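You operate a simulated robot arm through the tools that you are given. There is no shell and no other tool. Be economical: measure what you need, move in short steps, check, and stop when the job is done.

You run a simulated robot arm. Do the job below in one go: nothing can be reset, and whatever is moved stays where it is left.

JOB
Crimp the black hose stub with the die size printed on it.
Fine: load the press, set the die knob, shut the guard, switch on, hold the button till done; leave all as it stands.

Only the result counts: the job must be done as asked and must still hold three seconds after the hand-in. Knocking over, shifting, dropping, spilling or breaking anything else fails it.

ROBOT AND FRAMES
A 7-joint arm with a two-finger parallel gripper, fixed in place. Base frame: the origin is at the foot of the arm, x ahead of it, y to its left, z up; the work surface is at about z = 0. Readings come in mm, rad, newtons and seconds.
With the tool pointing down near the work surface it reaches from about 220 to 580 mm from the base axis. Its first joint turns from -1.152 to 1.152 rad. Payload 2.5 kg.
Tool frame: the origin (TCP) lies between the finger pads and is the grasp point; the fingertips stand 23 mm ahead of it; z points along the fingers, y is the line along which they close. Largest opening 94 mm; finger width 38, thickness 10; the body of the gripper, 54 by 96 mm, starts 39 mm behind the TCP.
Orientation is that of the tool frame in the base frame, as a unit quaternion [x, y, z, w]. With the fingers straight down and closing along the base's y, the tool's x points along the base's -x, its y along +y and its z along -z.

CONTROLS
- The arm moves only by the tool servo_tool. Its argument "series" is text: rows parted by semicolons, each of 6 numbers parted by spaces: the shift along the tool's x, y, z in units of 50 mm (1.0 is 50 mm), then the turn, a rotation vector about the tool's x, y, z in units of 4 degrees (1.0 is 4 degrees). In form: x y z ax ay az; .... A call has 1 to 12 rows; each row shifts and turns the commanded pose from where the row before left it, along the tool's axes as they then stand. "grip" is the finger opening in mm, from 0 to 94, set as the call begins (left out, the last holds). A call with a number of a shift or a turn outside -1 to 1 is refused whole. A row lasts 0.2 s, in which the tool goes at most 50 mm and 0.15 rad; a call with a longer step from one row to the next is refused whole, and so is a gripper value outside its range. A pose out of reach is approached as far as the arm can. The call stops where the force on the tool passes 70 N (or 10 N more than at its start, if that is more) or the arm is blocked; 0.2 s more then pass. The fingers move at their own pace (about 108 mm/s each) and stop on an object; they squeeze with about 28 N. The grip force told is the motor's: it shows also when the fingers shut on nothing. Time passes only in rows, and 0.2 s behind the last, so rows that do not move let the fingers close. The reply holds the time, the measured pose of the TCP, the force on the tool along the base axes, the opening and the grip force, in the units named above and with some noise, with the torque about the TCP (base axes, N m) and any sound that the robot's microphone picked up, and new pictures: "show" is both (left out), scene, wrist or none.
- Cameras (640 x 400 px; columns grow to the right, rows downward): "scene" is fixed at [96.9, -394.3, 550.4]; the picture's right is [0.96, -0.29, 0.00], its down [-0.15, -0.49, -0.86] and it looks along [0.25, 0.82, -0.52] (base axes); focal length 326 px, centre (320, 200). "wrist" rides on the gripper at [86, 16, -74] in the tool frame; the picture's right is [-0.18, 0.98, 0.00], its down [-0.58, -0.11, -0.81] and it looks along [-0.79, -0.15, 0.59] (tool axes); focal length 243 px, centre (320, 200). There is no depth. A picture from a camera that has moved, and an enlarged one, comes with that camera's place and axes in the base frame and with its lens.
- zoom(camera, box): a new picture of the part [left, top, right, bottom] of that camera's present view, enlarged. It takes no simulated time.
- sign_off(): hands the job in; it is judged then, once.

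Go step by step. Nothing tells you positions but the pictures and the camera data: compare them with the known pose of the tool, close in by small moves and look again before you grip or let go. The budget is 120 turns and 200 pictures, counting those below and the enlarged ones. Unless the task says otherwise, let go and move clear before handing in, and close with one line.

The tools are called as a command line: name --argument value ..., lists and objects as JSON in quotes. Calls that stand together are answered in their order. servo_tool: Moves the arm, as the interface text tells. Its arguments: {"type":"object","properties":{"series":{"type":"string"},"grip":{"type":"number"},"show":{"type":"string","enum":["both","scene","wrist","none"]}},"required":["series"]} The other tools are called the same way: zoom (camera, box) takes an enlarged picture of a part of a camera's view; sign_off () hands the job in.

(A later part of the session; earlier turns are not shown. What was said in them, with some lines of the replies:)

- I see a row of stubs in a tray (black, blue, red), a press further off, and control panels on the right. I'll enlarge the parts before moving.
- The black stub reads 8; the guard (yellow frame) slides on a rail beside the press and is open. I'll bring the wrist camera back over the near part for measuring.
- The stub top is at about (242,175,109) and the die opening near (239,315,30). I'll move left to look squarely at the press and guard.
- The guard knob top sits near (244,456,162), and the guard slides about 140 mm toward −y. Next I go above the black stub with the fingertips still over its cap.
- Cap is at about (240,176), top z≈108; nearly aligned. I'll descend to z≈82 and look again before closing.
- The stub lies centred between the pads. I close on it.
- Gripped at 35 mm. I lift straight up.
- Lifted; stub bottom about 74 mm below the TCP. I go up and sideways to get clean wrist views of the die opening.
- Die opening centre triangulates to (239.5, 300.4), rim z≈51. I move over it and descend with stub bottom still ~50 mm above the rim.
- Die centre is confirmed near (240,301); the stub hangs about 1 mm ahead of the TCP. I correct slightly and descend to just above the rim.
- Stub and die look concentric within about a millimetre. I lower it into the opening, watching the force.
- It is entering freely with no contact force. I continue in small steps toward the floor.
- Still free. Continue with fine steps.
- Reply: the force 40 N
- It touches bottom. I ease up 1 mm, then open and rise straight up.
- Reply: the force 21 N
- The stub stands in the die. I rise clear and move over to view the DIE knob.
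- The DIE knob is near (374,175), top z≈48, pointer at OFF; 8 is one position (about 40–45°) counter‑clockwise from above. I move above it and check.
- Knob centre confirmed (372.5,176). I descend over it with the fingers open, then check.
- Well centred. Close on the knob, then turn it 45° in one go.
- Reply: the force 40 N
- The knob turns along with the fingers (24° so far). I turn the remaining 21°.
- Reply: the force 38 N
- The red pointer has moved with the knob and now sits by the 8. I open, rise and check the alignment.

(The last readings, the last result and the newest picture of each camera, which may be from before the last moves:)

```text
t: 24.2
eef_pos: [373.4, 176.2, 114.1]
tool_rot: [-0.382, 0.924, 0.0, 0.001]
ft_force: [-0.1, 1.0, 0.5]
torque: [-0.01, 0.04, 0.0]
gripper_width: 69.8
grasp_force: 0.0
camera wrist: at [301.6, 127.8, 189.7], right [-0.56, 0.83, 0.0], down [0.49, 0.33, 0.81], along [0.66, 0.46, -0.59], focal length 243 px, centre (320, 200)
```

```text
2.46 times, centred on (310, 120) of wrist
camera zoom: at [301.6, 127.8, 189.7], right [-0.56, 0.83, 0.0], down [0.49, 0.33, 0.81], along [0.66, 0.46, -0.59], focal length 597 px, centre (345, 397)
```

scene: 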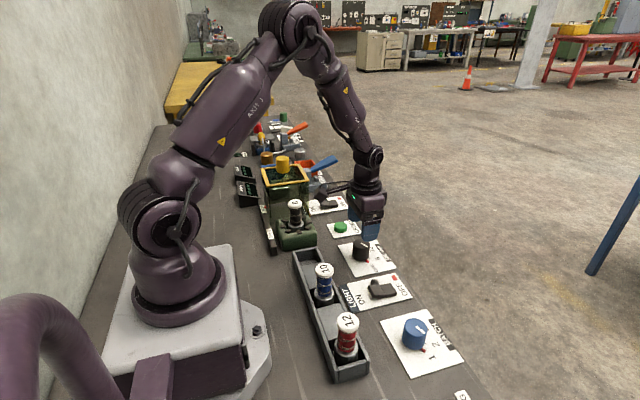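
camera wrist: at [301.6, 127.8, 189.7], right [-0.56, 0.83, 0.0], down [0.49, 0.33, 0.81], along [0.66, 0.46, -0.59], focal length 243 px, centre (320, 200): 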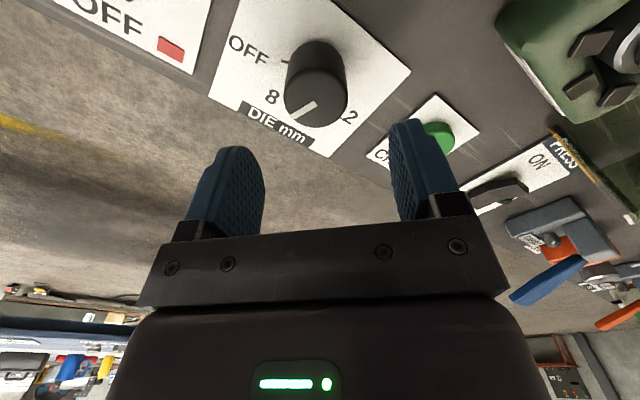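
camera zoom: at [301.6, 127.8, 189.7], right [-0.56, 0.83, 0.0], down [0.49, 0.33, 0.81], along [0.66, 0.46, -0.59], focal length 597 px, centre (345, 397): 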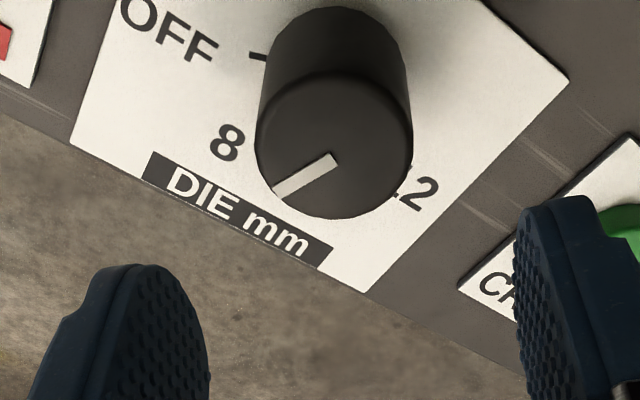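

The pointer points to 8. Now I lift, straighten the tool, and go toward the guard's yellow knob.

servo_tool --series "0 0 -.78 0 0 1;0 0 -.78 0 0 1;0 0 -.78 0 0 1;0 0 0 0 0 1;0 0 0 0 0 1;0 0 0 0 0 1;0 0 0 0 0 1;0 0 0 0 0 1;0 0 0 0 0 1;0 0 0 0 0 1;0 0 0 0 0 1;0 0 0 0 0 .25" --show "none"

servo_tool --series ".369 .783 0 0 0 0;.369 .783 0 0 0 0;.369 .783 0 0 0 0;.369 .783 0 0 0 0;.369 .783 0 0 0 0;.369 .783 0 0 0 0;.369 .783 0 0 0 0;0 0 0 0 0 0"

zoom --camera "wrist" --box '[200, 0, 440, 150]'

zoom --camera "scene" --box '[220, 130, 360, 260]'

```text
t: 26.8
eef_pos: [373.1, 175.7, 230.9]
tool_rot: [0.0, 1.0, 0.0, 0.0]
ft_force: [0.0, 0.1, 0.0]
torque: [0.05, 0.03, 0.05]
gripper_width: 70.1
grasp_force: 0.0
```

```text
t: 28.6
eef_pos: [243.8, 452.4, 232.4]
tool_rot: [0.0, 1.0, -0.001, 0.0]
ft_force: [-0.1, 0.8, -1.2]
torque: [-0.01, 0.01, 0.01]
gripper_width: 70.2
grasp_force: 0.1
camera wrist: at [158.8, 469.0, 307.3], right [0.18, 0.98, 0.0], down [0.58, -0.11, 0.81], along [0.79, -0.15, -0.59], focal length 243 px, centre (320, 200)
```

scene: 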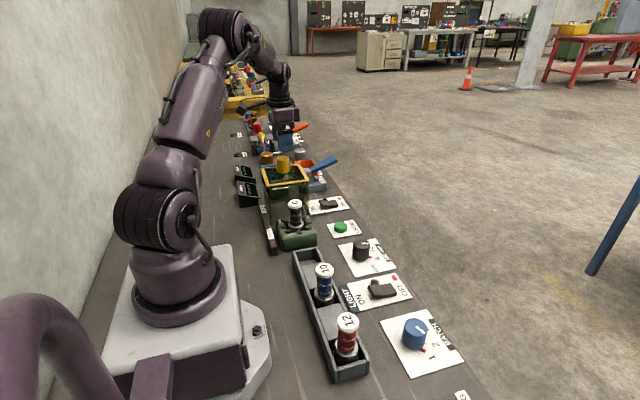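
wrist: 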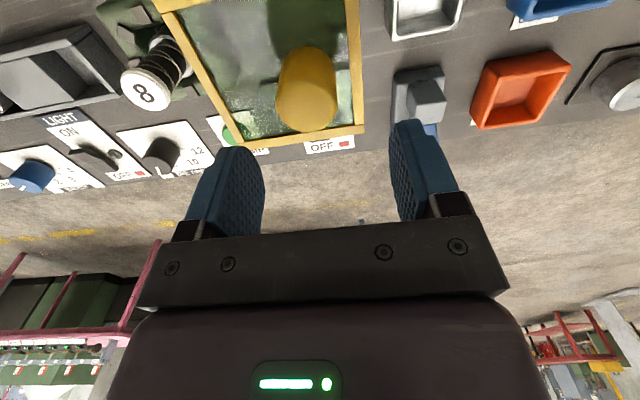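

```text
2.67 times, centred on (320, 75) of wrist
camera zoom: at [158.8, 469.0, 307.3], right [0.18, 0.98, 0.0], down [0.58, -0.11, 0.81], along [0.79, -0.15, -0.59], focal length 647 px, centre (320, 533)
```

zoom: 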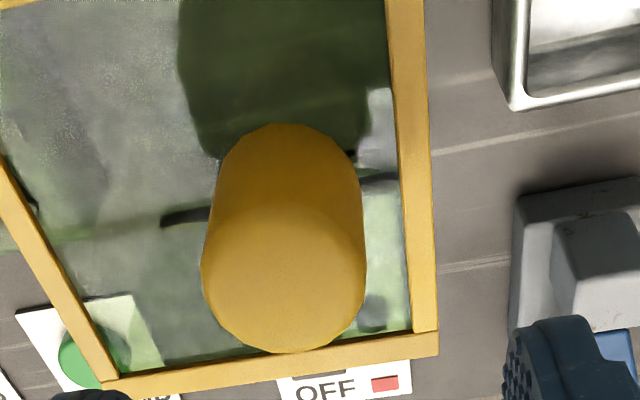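

```text
3.08 times, centred on (290, 195) of scene
camera zoom: at [96.9, -394.3, 550.4], right [0.96, -0.29, 0.0], down [-0.15, -0.49, -0.86], along [0.25, 0.82, -0.52], focal length 1002 px, centre (412, 215)
```

zoom: 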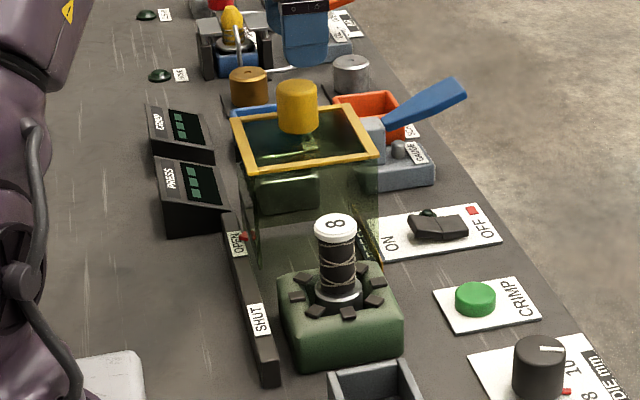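

Guard knob top is around (241,445,172), Ø38, frame top about z 146. I descend around its upper part with open fingers.

servo_tool --series ".03 -.07 .3 0 0 0;.03 -.07 .3 0 0 0;0 0 .3 0 0 0;0 0 .2 0 0 0;0 0 0 0 0 0" --show "wrist"

zoom --camera "scene" --box '[240, 130, 340, 200]'

```text
t: 29.8
eef_pos: [241.9, 444.3, 176.9]
tool_rot: [0.0, 1.0, 0.0, 0.001]
ft_force: [-0.5, 0.5, -0.2]
torque: [0.01, 0.0, 0.0]
gripper_width: 70.1
grasp_force: 0.1
camera wrist: at [154.9, 459.5, 251.4], right [0.18, 0.98, 0.0], down [0.58, -0.11, 0.81], along [0.79, -0.15, -0.59], focal length 243 px, centre (320, 200)
```

wrist: 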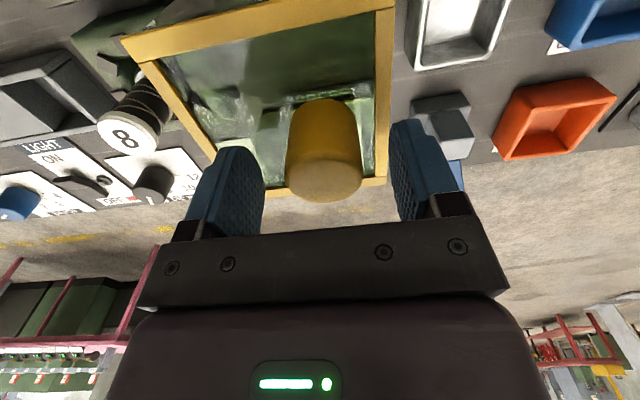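

```text
5.71 times, centred on (290, 165) of scene
camera zoom: at [96.9, -394.3, 550.4], right [0.96, -0.29, 0.0], down [-0.15, -0.49, -0.86], along [0.25, 0.82, -0.52], focal length 1860 px, centre (491, 400)
```

zoom: 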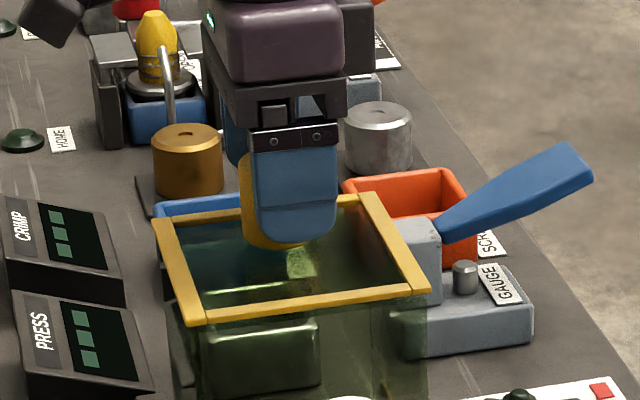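

Aligned. I grip the knob.

servo_tool --series "0 .06 0 0 0 0;0 0 0 0 0 0;0 0 0 0 0 0" --grip 25 --show "none"

servo_tool --series "0 -.2 0 0 0 0;0 -.3 0 0 0 0;0 -.3 0 0 0 0;0 0 0 0 0 0"

```text
t: 30.6
eef_pos: [240.2, 443.4, 177.0]
tool_rot: [0.001, 1.0, -0.002, 0.0]
ft_force: [-5.6, -19.7, 11.4]
torque: [0.32, -0.17, 0.07]
gripper_width: 37.8
grasp_force: 45.3
```

```text
t: 31.6
eef_pos: [240.8, 404.4, 176.0]
tool_rot: [0.001, 1.0, 0.002, 0.002]
ft_force: [13.2, -1.2, 3.9]
torque: [-0.32, 0.28, 0.1]
gripper_width: 37.9
grasp_force: 45.0
camera wrist: at [154.6, 421.0, 250.9], right [0.19, 0.98, 0.0], down [0.58, -0.11, 0.81], along [0.79, -0.15, -0.59], focal length 243 px, centre (320, 200)
```

scene: 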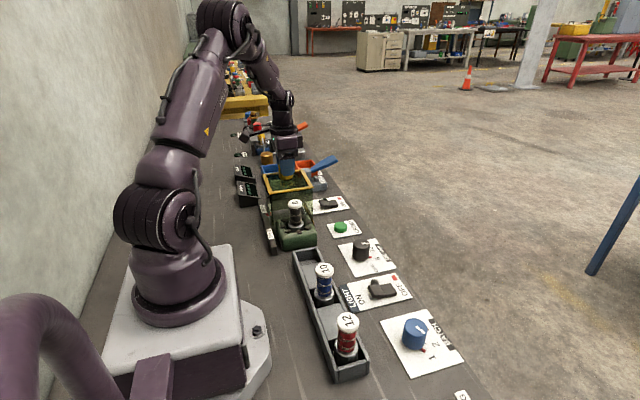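
wrist: 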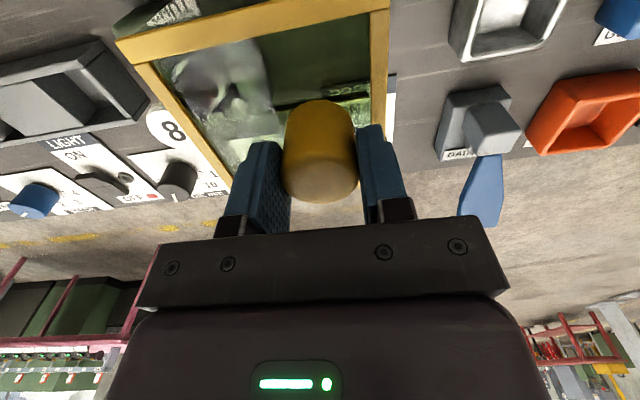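

The guard slides with the tool. I check clearance to the stub before going on.

zoom --camera "scene" --box '[240, 150, 350, 255]'

```text
3.81 times, centred on (295, 202) of scene
camera zoom: at [96.9, -394.4, 550.4], right [0.96, -0.29, 0.0], down [-0.15, -0.49, -0.86], along [0.25, 0.82, -0.52], focal length 1240 px, centre (415, 190)
```

zoom: 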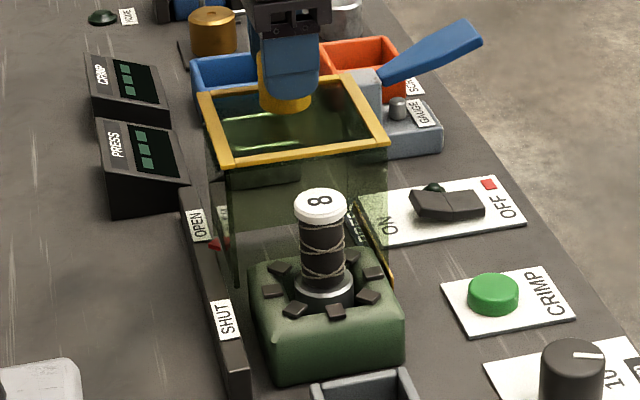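

Frame is well above the stub, so I continue the slide.

servo_tool --series "0 -.3 0 0 0 0;0 -.3 0 0 0 0;0 -.3 0 0 0 0;0 -.3 0 0 0 0;0 -.3 0 0 0 0;0 0 0 0 0 0" --show "scene"

zoom --camera "scene" --box '[240, 150, 350, 255]'

```text
t: 33.0
eef_pos: [239.5, 329.9, 176.6]
tool_rot: [0.001, 1.0, 0.0, -0.001]
ft_force: [12.8, -0.5, -5.5]
torque: [0.55, -1.17, -0.04]
gripper_width: 37.3
grasp_force: 44.8
```

scene: 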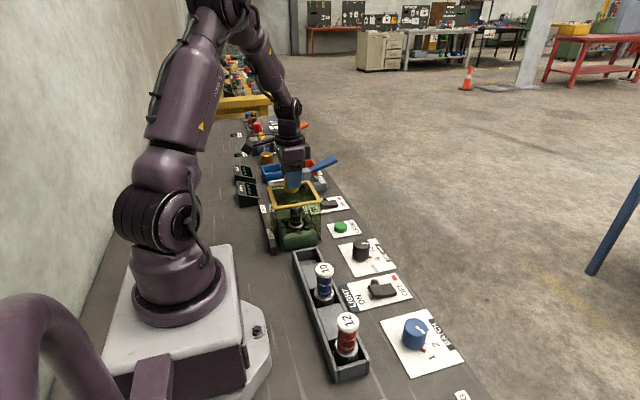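

```text
3.81 times, centred on (295, 202) of scene
camera zoom: at [96.9, -394.3, 550.4], right [0.96, -0.29, 0.0], down [-0.15, -0.49, -0.86], along [0.25, 0.82, -0.52], focal length 1240 px, centre (415, 190)
```

zoom: 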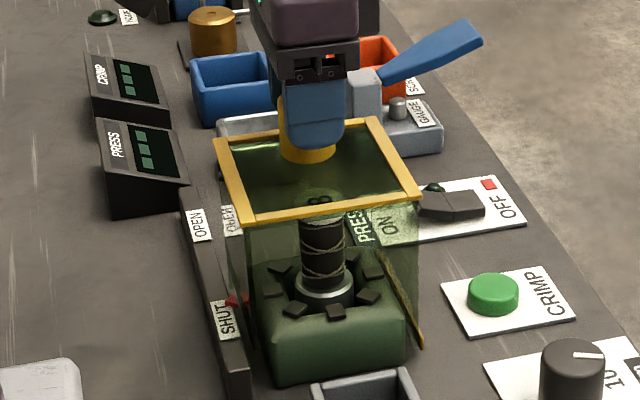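

The pointer is nearing SHUT. I continue in small steps to the stop.

servo_tool --series "0 -.1 0 0 0 0;0 -.1 0 0 0 0;0 -.08 0 0 0 0;0 0 0 0 0 0" --show "none"

zoom --camera "scene" --box '[250, 180, 350, 255]'

```text
t: 34.0
eef_pos: [239.9, 320.3, 177.4]
tool_rot: [-0.001, 1.0, 0.005, 0.002]
ft_force: [20.7, 31.4, -27.1]
torque: [-0.62, 0.05, -0.14]
gripper_width: 37.8
grasp_force: 45.4
```

```text
5.33 times, centred on (300, 218) of scene
camera zoom: at [97.0, -394.2, 550.5], right [0.96, -0.29, 0.0], down [-0.15, -0.5, -0.86], along [0.25, 0.82, -0.52], focal length 1736 px, centre (427, 107)
```

zoom: 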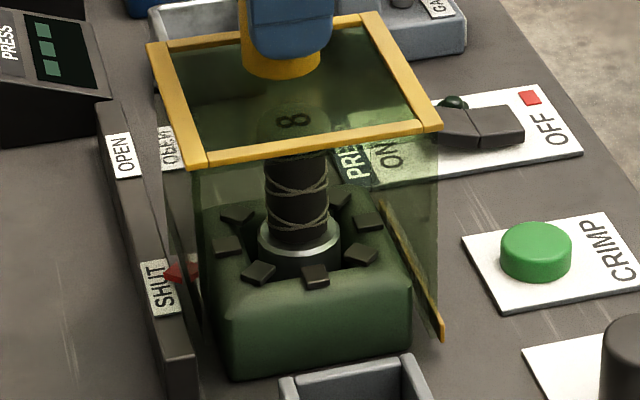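

It seems to have met a stop. I press a few mm more to confirm.

servo_tool --series "0 -.06 0 0 0 0;0 0 0 0 0 0" --show "none"

```text
t: 34.6
eef_pos: [238.8, 319.2, 177.4]
tool_rot: [-0.002, 1.0, 0.008, 0.002]
ft_force: [4.7, 54.4, -32.1]
torque: [-0.6, 0.16, -0.11]
gripper_width: 38.0
grasp_force: 45.6
```

Firm stop: the guard is shut. I relax the push, open, and rise.

servo_tool --series "0 .09 0 0 0 0;0 0 0 0 0 0" --show "none"

servo_tool --series "0 0 0 0 0 0;0 0 0 0 0 0;0 0 -.4 0 0 0;0 0 -.6 0 0 0;0 0 0 0 0 0" --grip 66

zoom --camera "scene" --box '[250, 180, 350, 255]'

```text
t: 35.2
eef_pos: [239.7, 320.1, 178.0]
tool_rot: [-0.002, 1.0, 0.0, 0.0]
ft_force: [-12.7, 18.9, 2.9]
torque: [-0.03, -0.98, 0.36]
gripper_width: 37.7
grasp_force: 45.2
```

```text
t: 36.4
eef_pos: [238.7, 319.4, 226.8]
tool_rot: [-0.001, 1.0, 0.0, 0.0]
ft_force: [-0.5, 0.1, 0.3]
torque: [0.02, 0.04, 0.02]
gripper_width: 66.2
grasp_force: 0.2
camera wrist: at [152.8, 335.6, 301.7], right [0.18, 0.98, 0.0], down [0.58, -0.11, 0.81], along [0.79, -0.15, -0.59], focal length 243 px, centre (320, 200)
```

scene: 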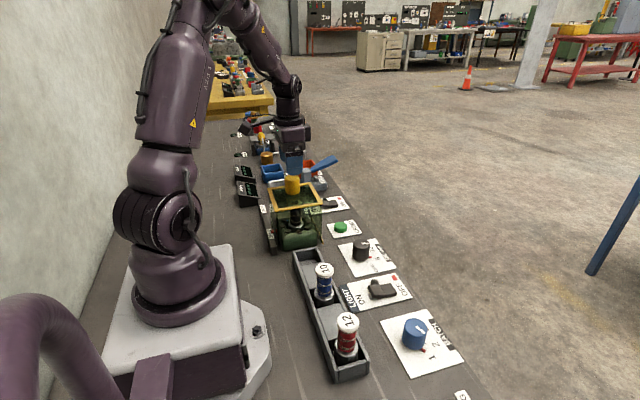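
wrist: 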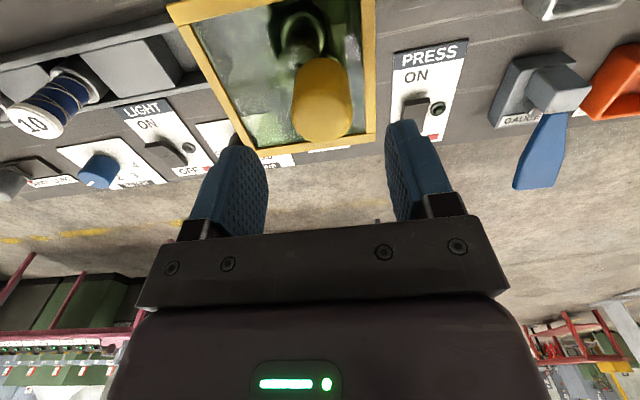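

```text
5.33 times, centred on (300, 218) of scene
camera zoom: at [96.9, -394.4, 550.4], right [0.96, -0.29, 0.0], down [-0.15, -0.49, -0.86], along [0.25, 0.82, -0.52], focal length 1736 px, centre (427, 107)
```

zoom: 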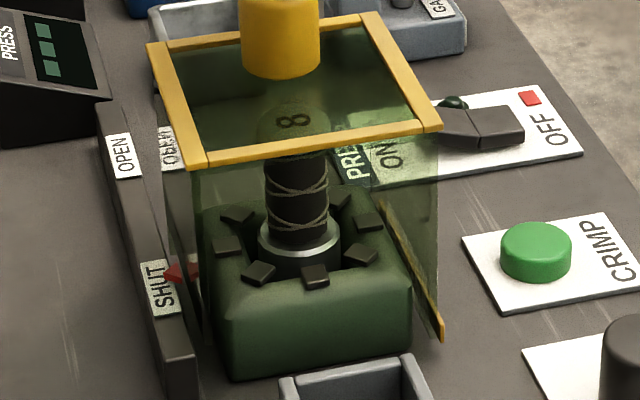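

The guard is shut over the stub. Next is the PRESS rocker near (370,428); I move to get a clear view, closing the fingers on the way.

servo_tool --series "-.407 .607 0 0 0 0;-.407 .607 0 0 0 0;-.407 .607 0 0 0 0;0 0 .5 0 0 0;0 0 .5 0 0 0;0 0 0 0 0 0" --grip 0

zoom --camera "wrist" --box '[200, 0, 440, 150]'

zoom --camera "scene" --box '[290, 185, 370, 245]'

```text
t: 37.8
eef_pos: [301.0, 410.0, 177.3]
tool_rot: [0.0, 1.0, 0.001, 0.0]
ft_force: [-0.1, 0.4, 1.2]
torque: [-0.03, -0.01, 0.0]
gripper_width: 0.0
grasp_force: 28.2
camera wrist: at [214.6, 426.0, 252.8], right [0.18, 0.98, 0.0], down [0.58, -0.11, 0.81], along [0.79, -0.15, -0.59], focal length 243 px, centre (320, 200)
```

scene: 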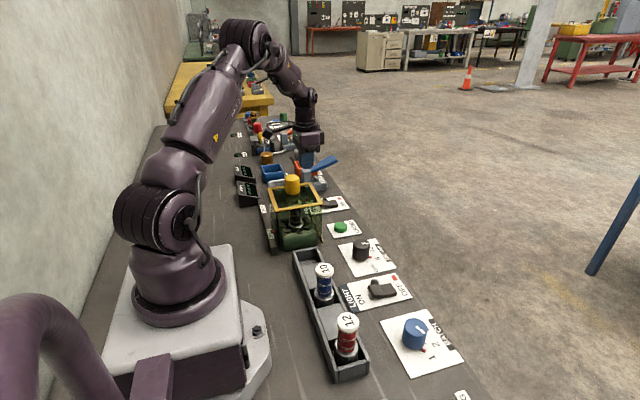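
wrist: 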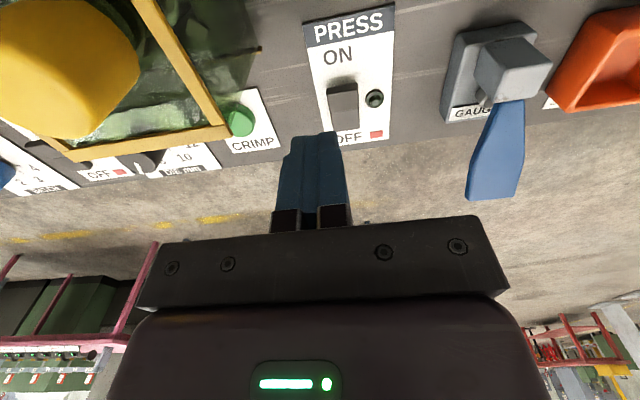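

```text
2.67 times, centred on (320, 75) of wrist
camera zoom: at [214.6, 426.0, 252.8], right [0.18, 0.98, 0.0], down [0.58, -0.11, 0.81], along [0.79, -0.15, -0.59], focal length 647 px, centre (320, 533)
```

zoom: 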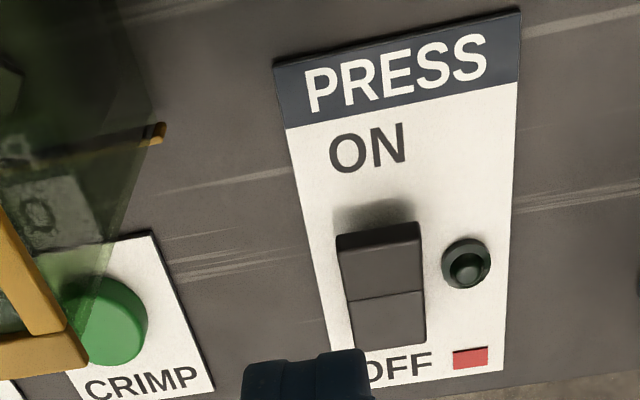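

```text
6.67 times, centred on (330, 215) of scene
camera zoom: at [96.9, -394.3, 550.4], right [0.96, -0.29, 0.0], down [-0.15, -0.49, -0.86], along [0.25, 0.82, -0.52], focal length 2170 px, centre (253, 100)
```

zoom: 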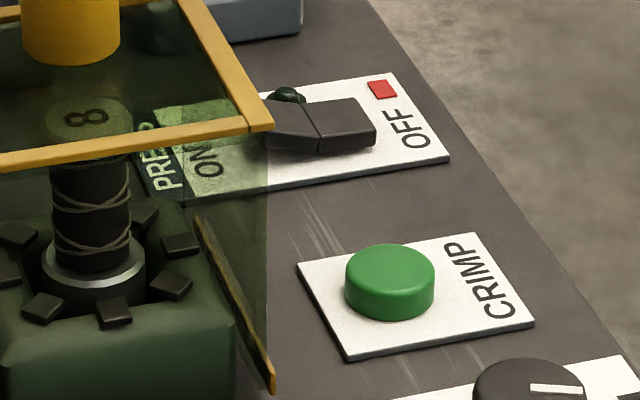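

The rocker's ridge is at about (375.5,423,17); its ON half is raised, toward −x. I go above the ON half with closed fingers.

servo_tool --series "-.52 .134 .3 0 0 0;-.52 .134 .3 0 0 0;0 0 .6 0 0 0;0 0 .6 0 0 0;0 0 .3 0 0 0;0 0 0 0 0 0"

zoom --camera "wrist" --box '[220, 80, 420, 205]'

zoom --camera "scene" --box '[280, 165, 360, 225]'

```text
t: 39.2
eef_pos: [352.2, 421.3, 71.9]
tool_rot: [0.001, 1.0, 0.001, 0.0]
ft_force: [0.4, -0.8, 0.9]
torque: [0.04, -0.05, 0.01]
gripper_width: 0.3
grasp_force: 28.0
camera wrist: at [267.4, 438.2, 146.4], right [0.18, 0.98, 0.0], down [0.58, -0.11, 0.81], along [0.79, -0.15, -0.59], focal length 243 px, centre (320, 200)
```

scene: 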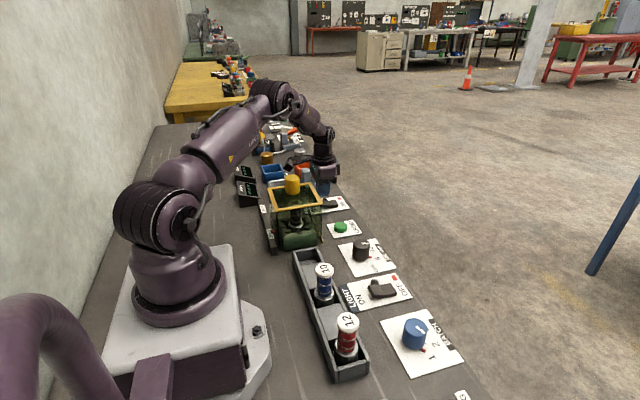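
wrist: 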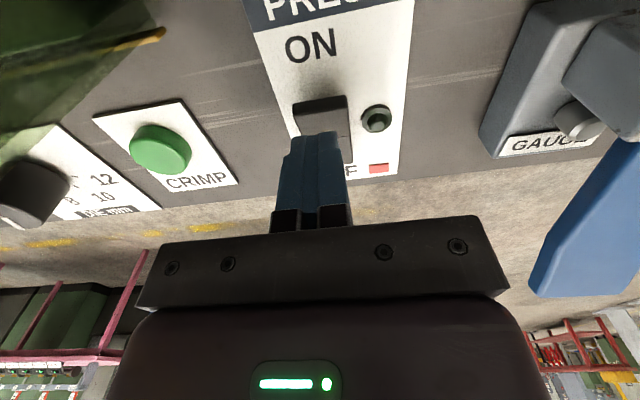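

```text
3.20 times, centred on (320, 142) of wrist
camera zoom: at [267.4, 438.2, 146.4], right [0.18, 0.98, 0.0], down [0.58, -0.11, 0.81], along [0.79, -0.15, -0.59], focal length 776 px, centre (320, 384)
```

zoom: 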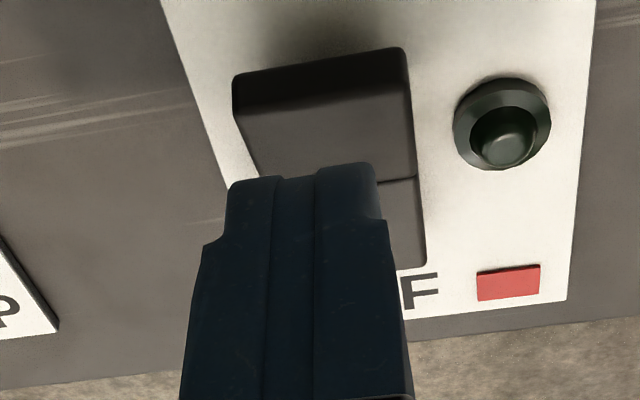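

```text
6.67 times, centred on (320, 195) of scene
camera zoom: at [96.9, -394.3, 550.4], right [0.96, -0.29, 0.0], down [-0.15, -0.49, -0.86], along [0.25, 0.82, -0.52], focal length 2170 px, centre (320, 233)
```

zoom: 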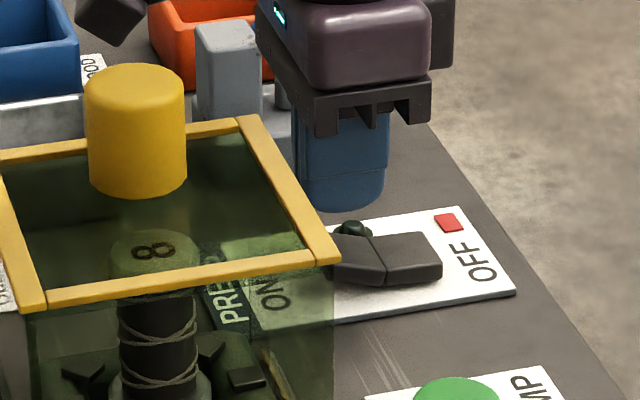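

Placed over the ON half. I shift 3 mm toward ON and press down in small steps.

servo_tool --series ".06 .03 .2 0 0 0;0 0 .15 0 0 0;0 0 .1 0 0 0;0 0 .08 0 0 0;0 0 .08 0 0 0;0 0 .08 0 0 0" --show "wrist"

zoom --camera "scene" --box '[280, 165, 360, 225]'

```text
t: 40.6
eef_pos: [351.1, 424.9, 40.3]
tool_rot: [0.0, 1.0, 0.0, 0.001]
ft_force: [-21.3, -21.8, 52.3]
torque: [-0.5, -0.45, -0.37]
gripper_width: 0.0
grasp_force: 28.3
camera wrist: at [265.4, 441.4, 115.9], right [0.19, 0.98, 0.0], down [0.58, -0.11, 0.81], along [0.79, -0.15, -0.59], focal length 243 px, centre (320, 200)
```

wrist: 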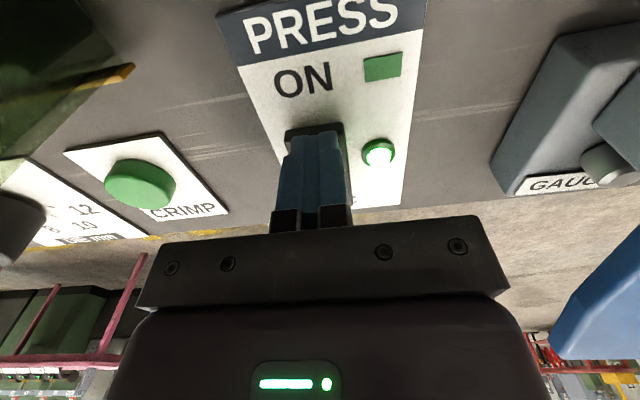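

```text
6.67 times, centred on (320, 195) of scene
camera zoom: at [96.7, -394.6, 550.3], right [0.96, -0.29, 0.0], down [-0.15, -0.49, -0.86], along [0.25, 0.82, -0.52], focal length 2170 px, centre (320, 233)
```

zoom: 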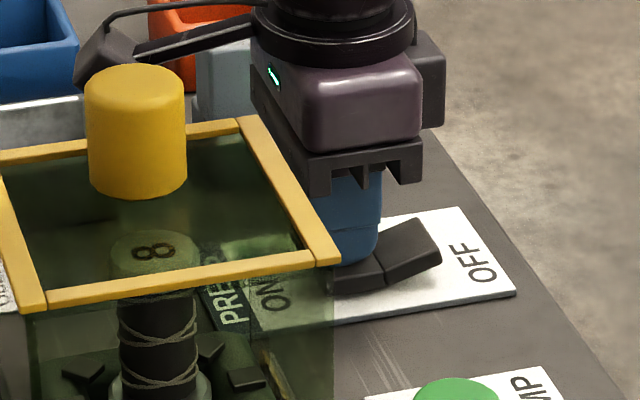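

The press is on: green flag and lamp lit. I rise and move over the CRIMP button, staying high; then I'll turn the tool 90° so the wrist camera keeps clear of the guard.

servo_tool --series "0 0 -.6 0 0 0;0 0 -.9 0 0 0;0 0 -.9 0 0 0;0 0 -.8 0 0 0;-.14 -.813 0 0 0 -1;0 0 0 0 0 1;-.14 -.813 0 0 0 0;-.14 -.813 0 0 0 0;0 0 0 0 0 0"

zoom --camera "scene" --box '[220, 150, 380, 250]'

```text
t: 42.6
eef_pos: [370.6, 304.5, 193.6]
tool_rot: [0.0, 1.0, 0.001, 0.0]
ft_force: [0.5, 0.1, 0.4]
torque: [0.01, -0.01, 0.01]
gripper_width: 0.0
grasp_force: 27.7
camera wrist: at [284.8, 321.4, 268.5], right [0.18, 0.98, 0.0], down [0.58, -0.11, 0.81], along [0.79, -0.15, -0.59], focal length 243 px, centre (320, 200)
```

scene: 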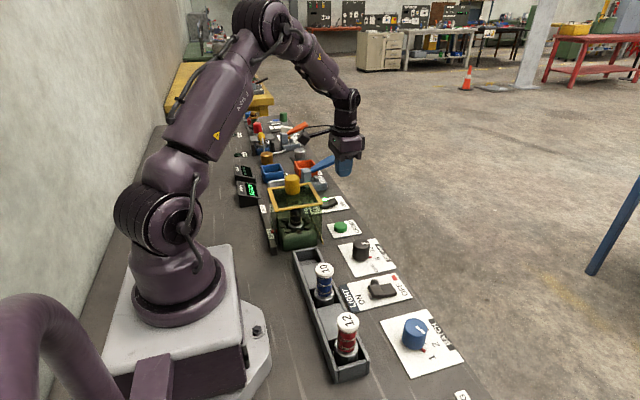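
wrist: 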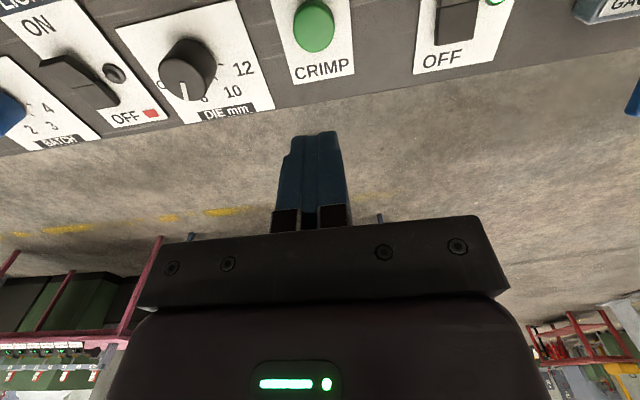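

```text
4.00 times, centred on (300, 200) of scene
camera zoom: at [96.9, -394.4, 550.4], right [0.96, -0.29, 0.0], down [-0.15, -0.49, -0.86], along [0.25, 0.82, -0.52], focal length 1302 px, centre (400, 200)
```

zoom: 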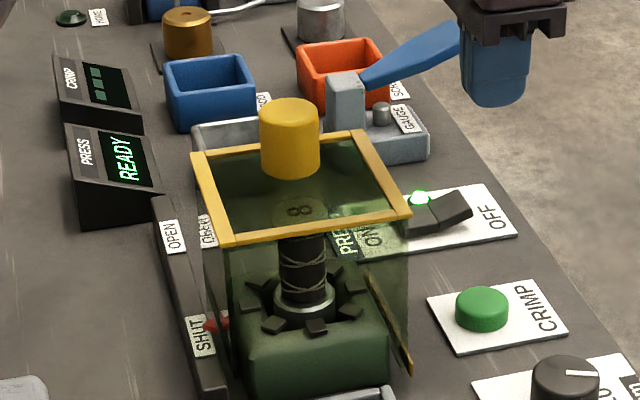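

The display reads READY. Now I rotate the tool about 88° up here.

servo_tool --series "0 0 0 0 0 -1;0 0 0 0 0 -1;0 0 0 0 0 -1;0 0 0 0 0 -1;0 0 0 0 0 -1;0 0 0 0 0 -1;0 0 0 0 0 -1;0 0 0 0 0 -1;0 0 0 0 0 -1;0 0 0 0 0 -1;0 0 0 0 0 -1;0 0 0 0 0 -1" --show "none"

servo_tool --series "0 0 0 0 0 -1;0 0 0 0 0 -1;0 0 0 0 0 -1;0 0 0 0 0 -1;0 0 0 0 0 -1;0 0 0 0 0 -1;0 0 0 0 0 -1;0 0 0 0 0 -1;0 0 0 0 0 -1;0 0 0 0 0 -1;0 0 .5 0 0 0;0 0 .5 0 0 0"

zoom --camera "scene" --box '[250, 170, 390, 260]'

```text
t: 45.2
eef_pos: [371.3, 302.3, 198.4]
tool_rot: [-0.407, 0.913, 0.0, 0.001]
ft_force: [-1.6, 0.8, -0.4]
torque: [-0.04, 0.02, 0.0]
gripper_width: 0.0
grasp_force: 28.3
```

```text
t: 47.8
eef_pos: [370.7, 302.1, 146.0]
tool_rot: [-0.695, 0.719, 0.001, 0.0]
ft_force: [0.5, -0.2, 0.5]
torque: [-0.04, 0.0, 0.01]
gripper_width: 0.0
grasp_force: 27.9
camera wrist: at [352.5, 216.1, 221.3], right [-0.98, 0.22, 0.0], down [0.13, 0.58, 0.81], along [0.18, 0.79, -0.59], focal length 243 px, centre (320, 200)
```

scene: 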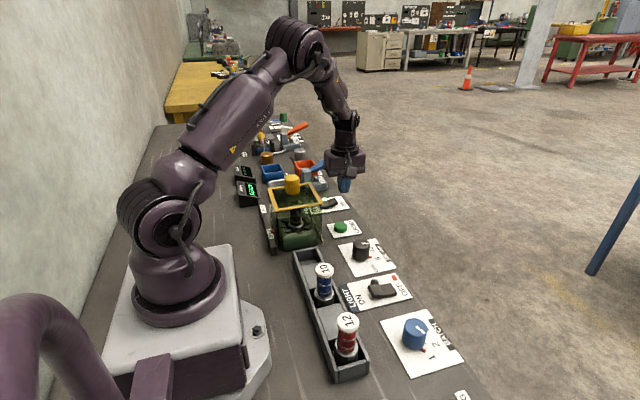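
wrist: 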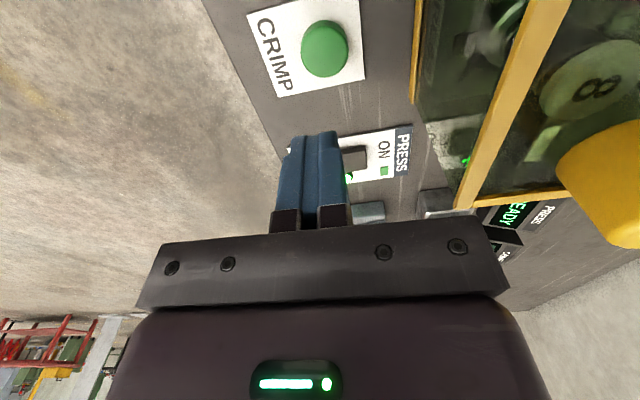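

```text
4.44 times, centred on (320, 215) of scene
camera zoom: at [96.9, -394.4, 550.4], right [0.96, -0.29, 0.0], down [-0.15, -0.49, -0.86], along [0.25, 0.82, -0.52], focal length 1447 px, centre (320, 133)
```

zoom: 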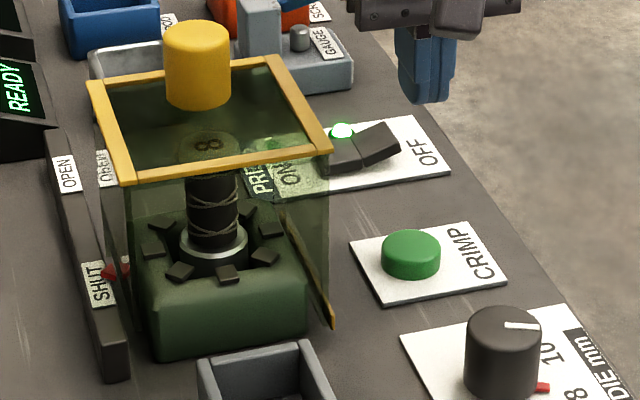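

The button is around (367,301), top about z 10–20. I descend toward it, checking the guard clearance.

servo_tool --series "0 0 .6 0 0 0;0 0 .6 0 0 0;0 0 .4 0 0 0;0 0 0 0 0 0"

zoom --camera "scene" --box '[250, 170, 390, 260]'

```text
t: 48.8
eef_pos: [370.7, 300.1, 66.6]
tool_rot: [-0.694, 0.72, 0.001, 0.0]
ft_force: [-0.5, 1.1, 0.4]
torque: [0.01, 0.0, 0.01]
gripper_width: 0.0
grasp_force: 28.3
camera wrist: at [352.7, 215.4, 141.4], right [-0.98, 0.22, 0.0], down [0.13, 0.58, 0.81], along [0.18, 0.79, -0.59], focal length 243 px, centre (320, 200)
```

scene: 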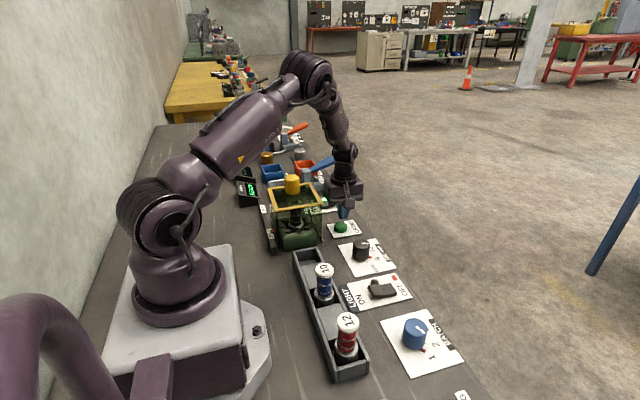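
wrist: 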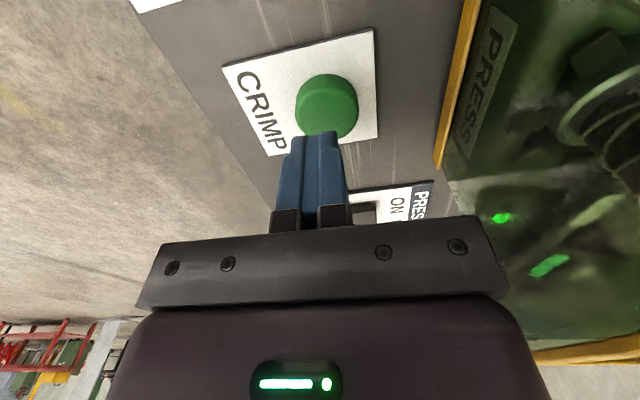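

```text
4.44 times, centred on (320, 215) of scene
camera zoom: at [96.9, -394.3, 550.4], right [0.96, -0.29, 0.0], down [-0.15, -0.49, -0.86], along [0.25, 0.82, -0.52], focal length 1447 px, centre (320, 133)
```

zoom: 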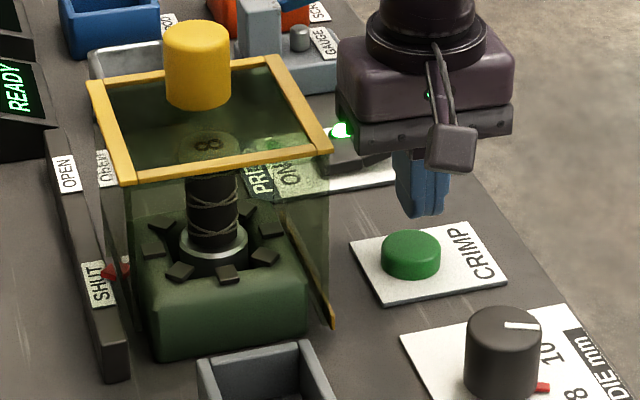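

Aligned to within a few mm and clear of the guard. I nudge and press down in small steps.

servo_tool --series ".04 .05 .2 0 0 0;0 0 .12 0 0 0;0 0 .1 0 0 0;0 0 .06 0 0 0;0 0 .06 0 0 0" --show "none"

zoom --camera "scene" --box '[220, 150, 390, 260]'

```text
t: 50.0
eef_pos: [367.6, 300.7, 40.5]
tool_rot: [-0.695, 0.719, 0.0, 0.0]
ft_force: [-0.2, 1.4, 1.4]
torque: [-0.01, 0.0, -0.02]
gripper_width: 0.0
grasp_force: 28.2
```

```text
3.64 times, centred on (305, 205) of scene
camera zoom: at [96.9, -394.4, 550.4], right [0.96, -0.29, 0.0], down [-0.15, -0.49, -0.86], along [0.25, 0.82, -0.52], focal length 1184 px, centre (374, 182)
```

zoom: 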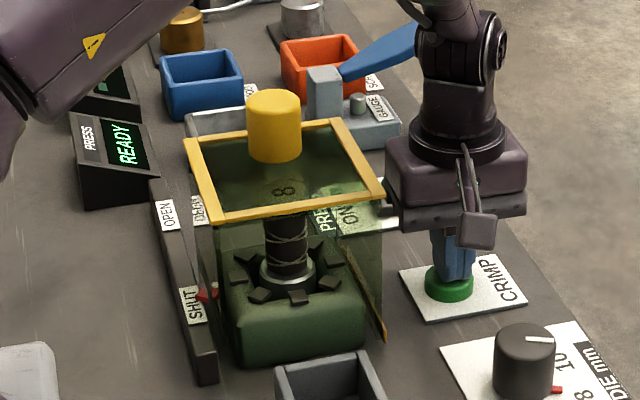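

Almost touching. I press on in 2 mm steps.

servo_tool --series "0 0 .05 0 0 0;0 0 .05 0 0 0" --show "none"

zoom --camera "scene" --box '[220, 150, 390, 260]'

```text
t: 50.6
eef_pos: [367.6, 299.0, 35.4]
tool_rot: [-0.695, 0.719, -0.001, -0.001]
ft_force: [0.4, -1.7, 2.9]
torque: [-0.03, -0.04, 0.01]
gripper_width: 0.0
grasp_force: 28.1
heard: click
```

```text
3.64 times, centred on (305, 205) of scene
camera zoom: at [96.8, -394.4, 550.4], right [0.96, -0.29, 0.0], down [-0.15, -0.49, -0.86], along [0.25, 0.82, -0.52], focal length 1184 px, centre (374, 182)
```

zoom: 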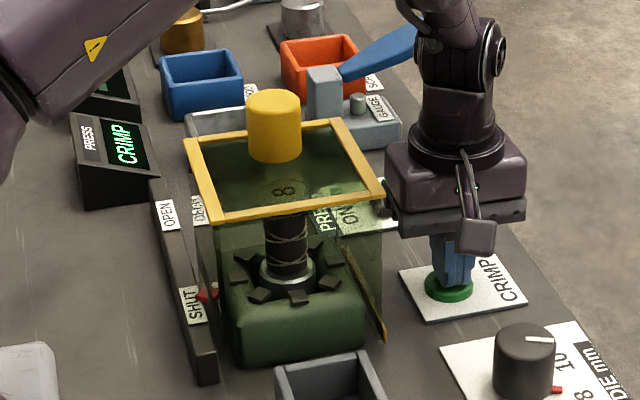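

A click, and the display now says CRIMP: the button is down. I press 1 mm deeper and hold.

servo_tool --series "0 0 .02 0 0 0;0 0 0 0 0 0;0 0 0 0 0 0;0 0 0 0 0 0;0 0 0 0 0 0;0 0 0 0 0 0" --show "none"

zoom --camera "scene" --box '[220, 150, 390, 260]'

```text
t: 52.0
eef_pos: [367.9, 298.8, 33.3]
tool_rot: [-0.695, 0.719, 0.0, 0.001]
ft_force: [-0.4, -1.9, 5.8]
torque: [-0.07, 0.07, 0.03]
gripper_width: 0.0
grasp_force: 27.9
```

```text
3.64 times, centred on (305, 205) of scene
camera zoom: at [96.8, -394.4, 550.4], right [0.96, -0.29, 0.0], down [-0.15, -0.49, -0.86], along [0.25, 0.82, -0.52], focal length 1184 px, centre (374, 182)
```

zoom: 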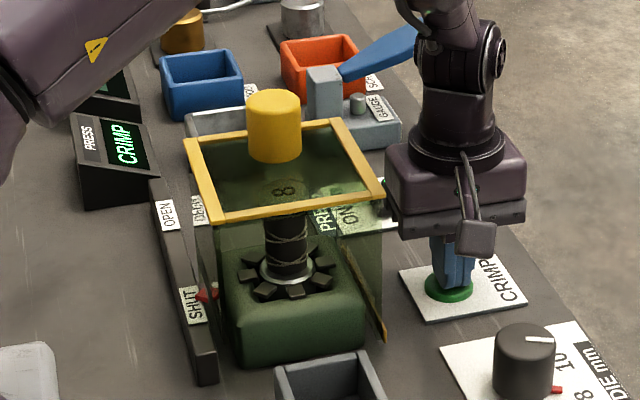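

The jaws are closing on the stub. I keep holding.

servo_tool --series "0 0 0 0 0 0;0 0 0 0 0 0;0 0 0 0 0 0;0 0 0 0 0 0;0 0 0 0 0 0;0 0 0 0 0 0" --show "none"

zoom --camera "scene" --box '[220, 150, 390, 260]'

```text
t: 53.4
eef_pos: [367.8, 301.3, 33.0]
tool_rot: [-0.695, 0.719, -0.001, 0.001]
ft_force: [-0.5, -0.1, 4.2]
torque: [-0.02, 0.03, 0.01]
gripper_width: 0.0
grasp_force: 28.3
```

```text
3.64 times, centred on (305, 205) of scene
camera zoom: at [96.8, -394.4, 550.4], right [0.96, -0.29, 0.0], down [-0.15, -0.49, -0.86], along [0.25, 0.82, -0.52], focal length 1184 px, centre (374, 182)
```

zoom: 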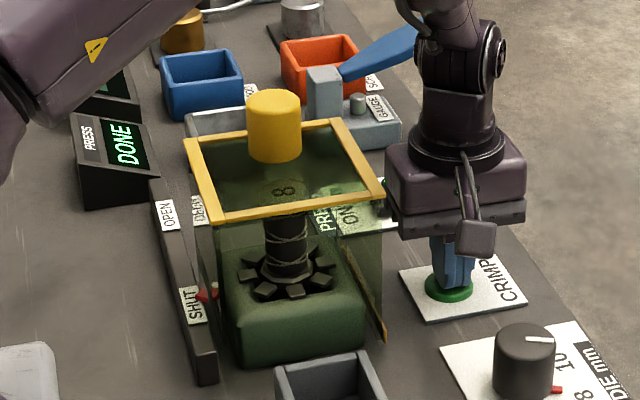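

The display reads DONE. I release the button and rise straight up, then check everything.

servo_tool --series "0 0 -.3 0 0 0;0 0 -.8 0 0 0;0 0 -.8 0 0 0;0 0 -.9 0 0 0;0 0 0 0 0 0;0 0 0 0 0 0;0 0 0 0 0 0" --show "scene"

zoom --camera "scene" --box '[220, 150, 390, 260]'

```text
t: 55.0
eef_pos: [368.5, 301.3, 172.7]
tool_rot: [-0.695, 0.719, 0.0, -0.001]
ft_force: [0.3, -0.4, -0.4]
torque: [-0.02, -0.04, 0.0]
gripper_width: 0.0
grasp_force: 28.4
```

scene: 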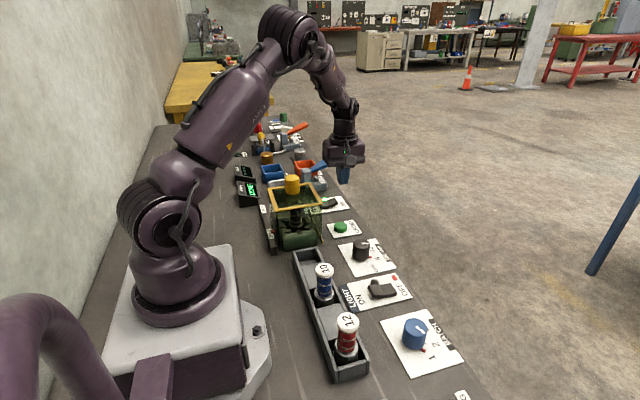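

```text
3.64 times, centred on (305, 205) of scene
camera zoom: at [96.9, -394.4, 550.4], right [0.96, -0.29, 0.0], down [-0.15, -0.49, -0.86], along [0.25, 0.82, -0.52], focal length 1184 px, centre (374, 182)
```

zoom: 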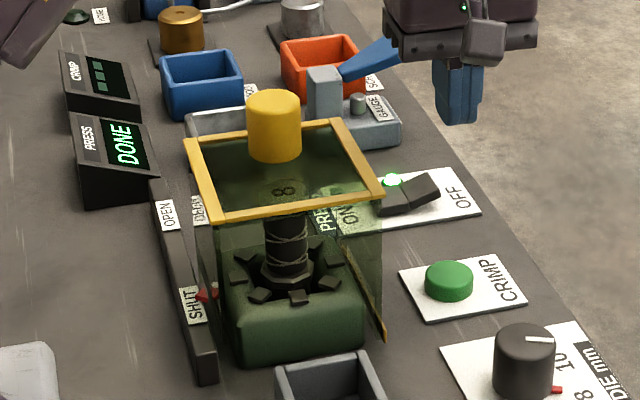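

The press reads DONE, the jaws have reopened, and the arm is clear. Everything else stands as it was, so I hand in.

sign_off

```text
The job is handed in.
```

The black hose stub was crimped with die 8 and the press display read DONE. The guard is still shut, the press on and the die knob at 8, as you asked.
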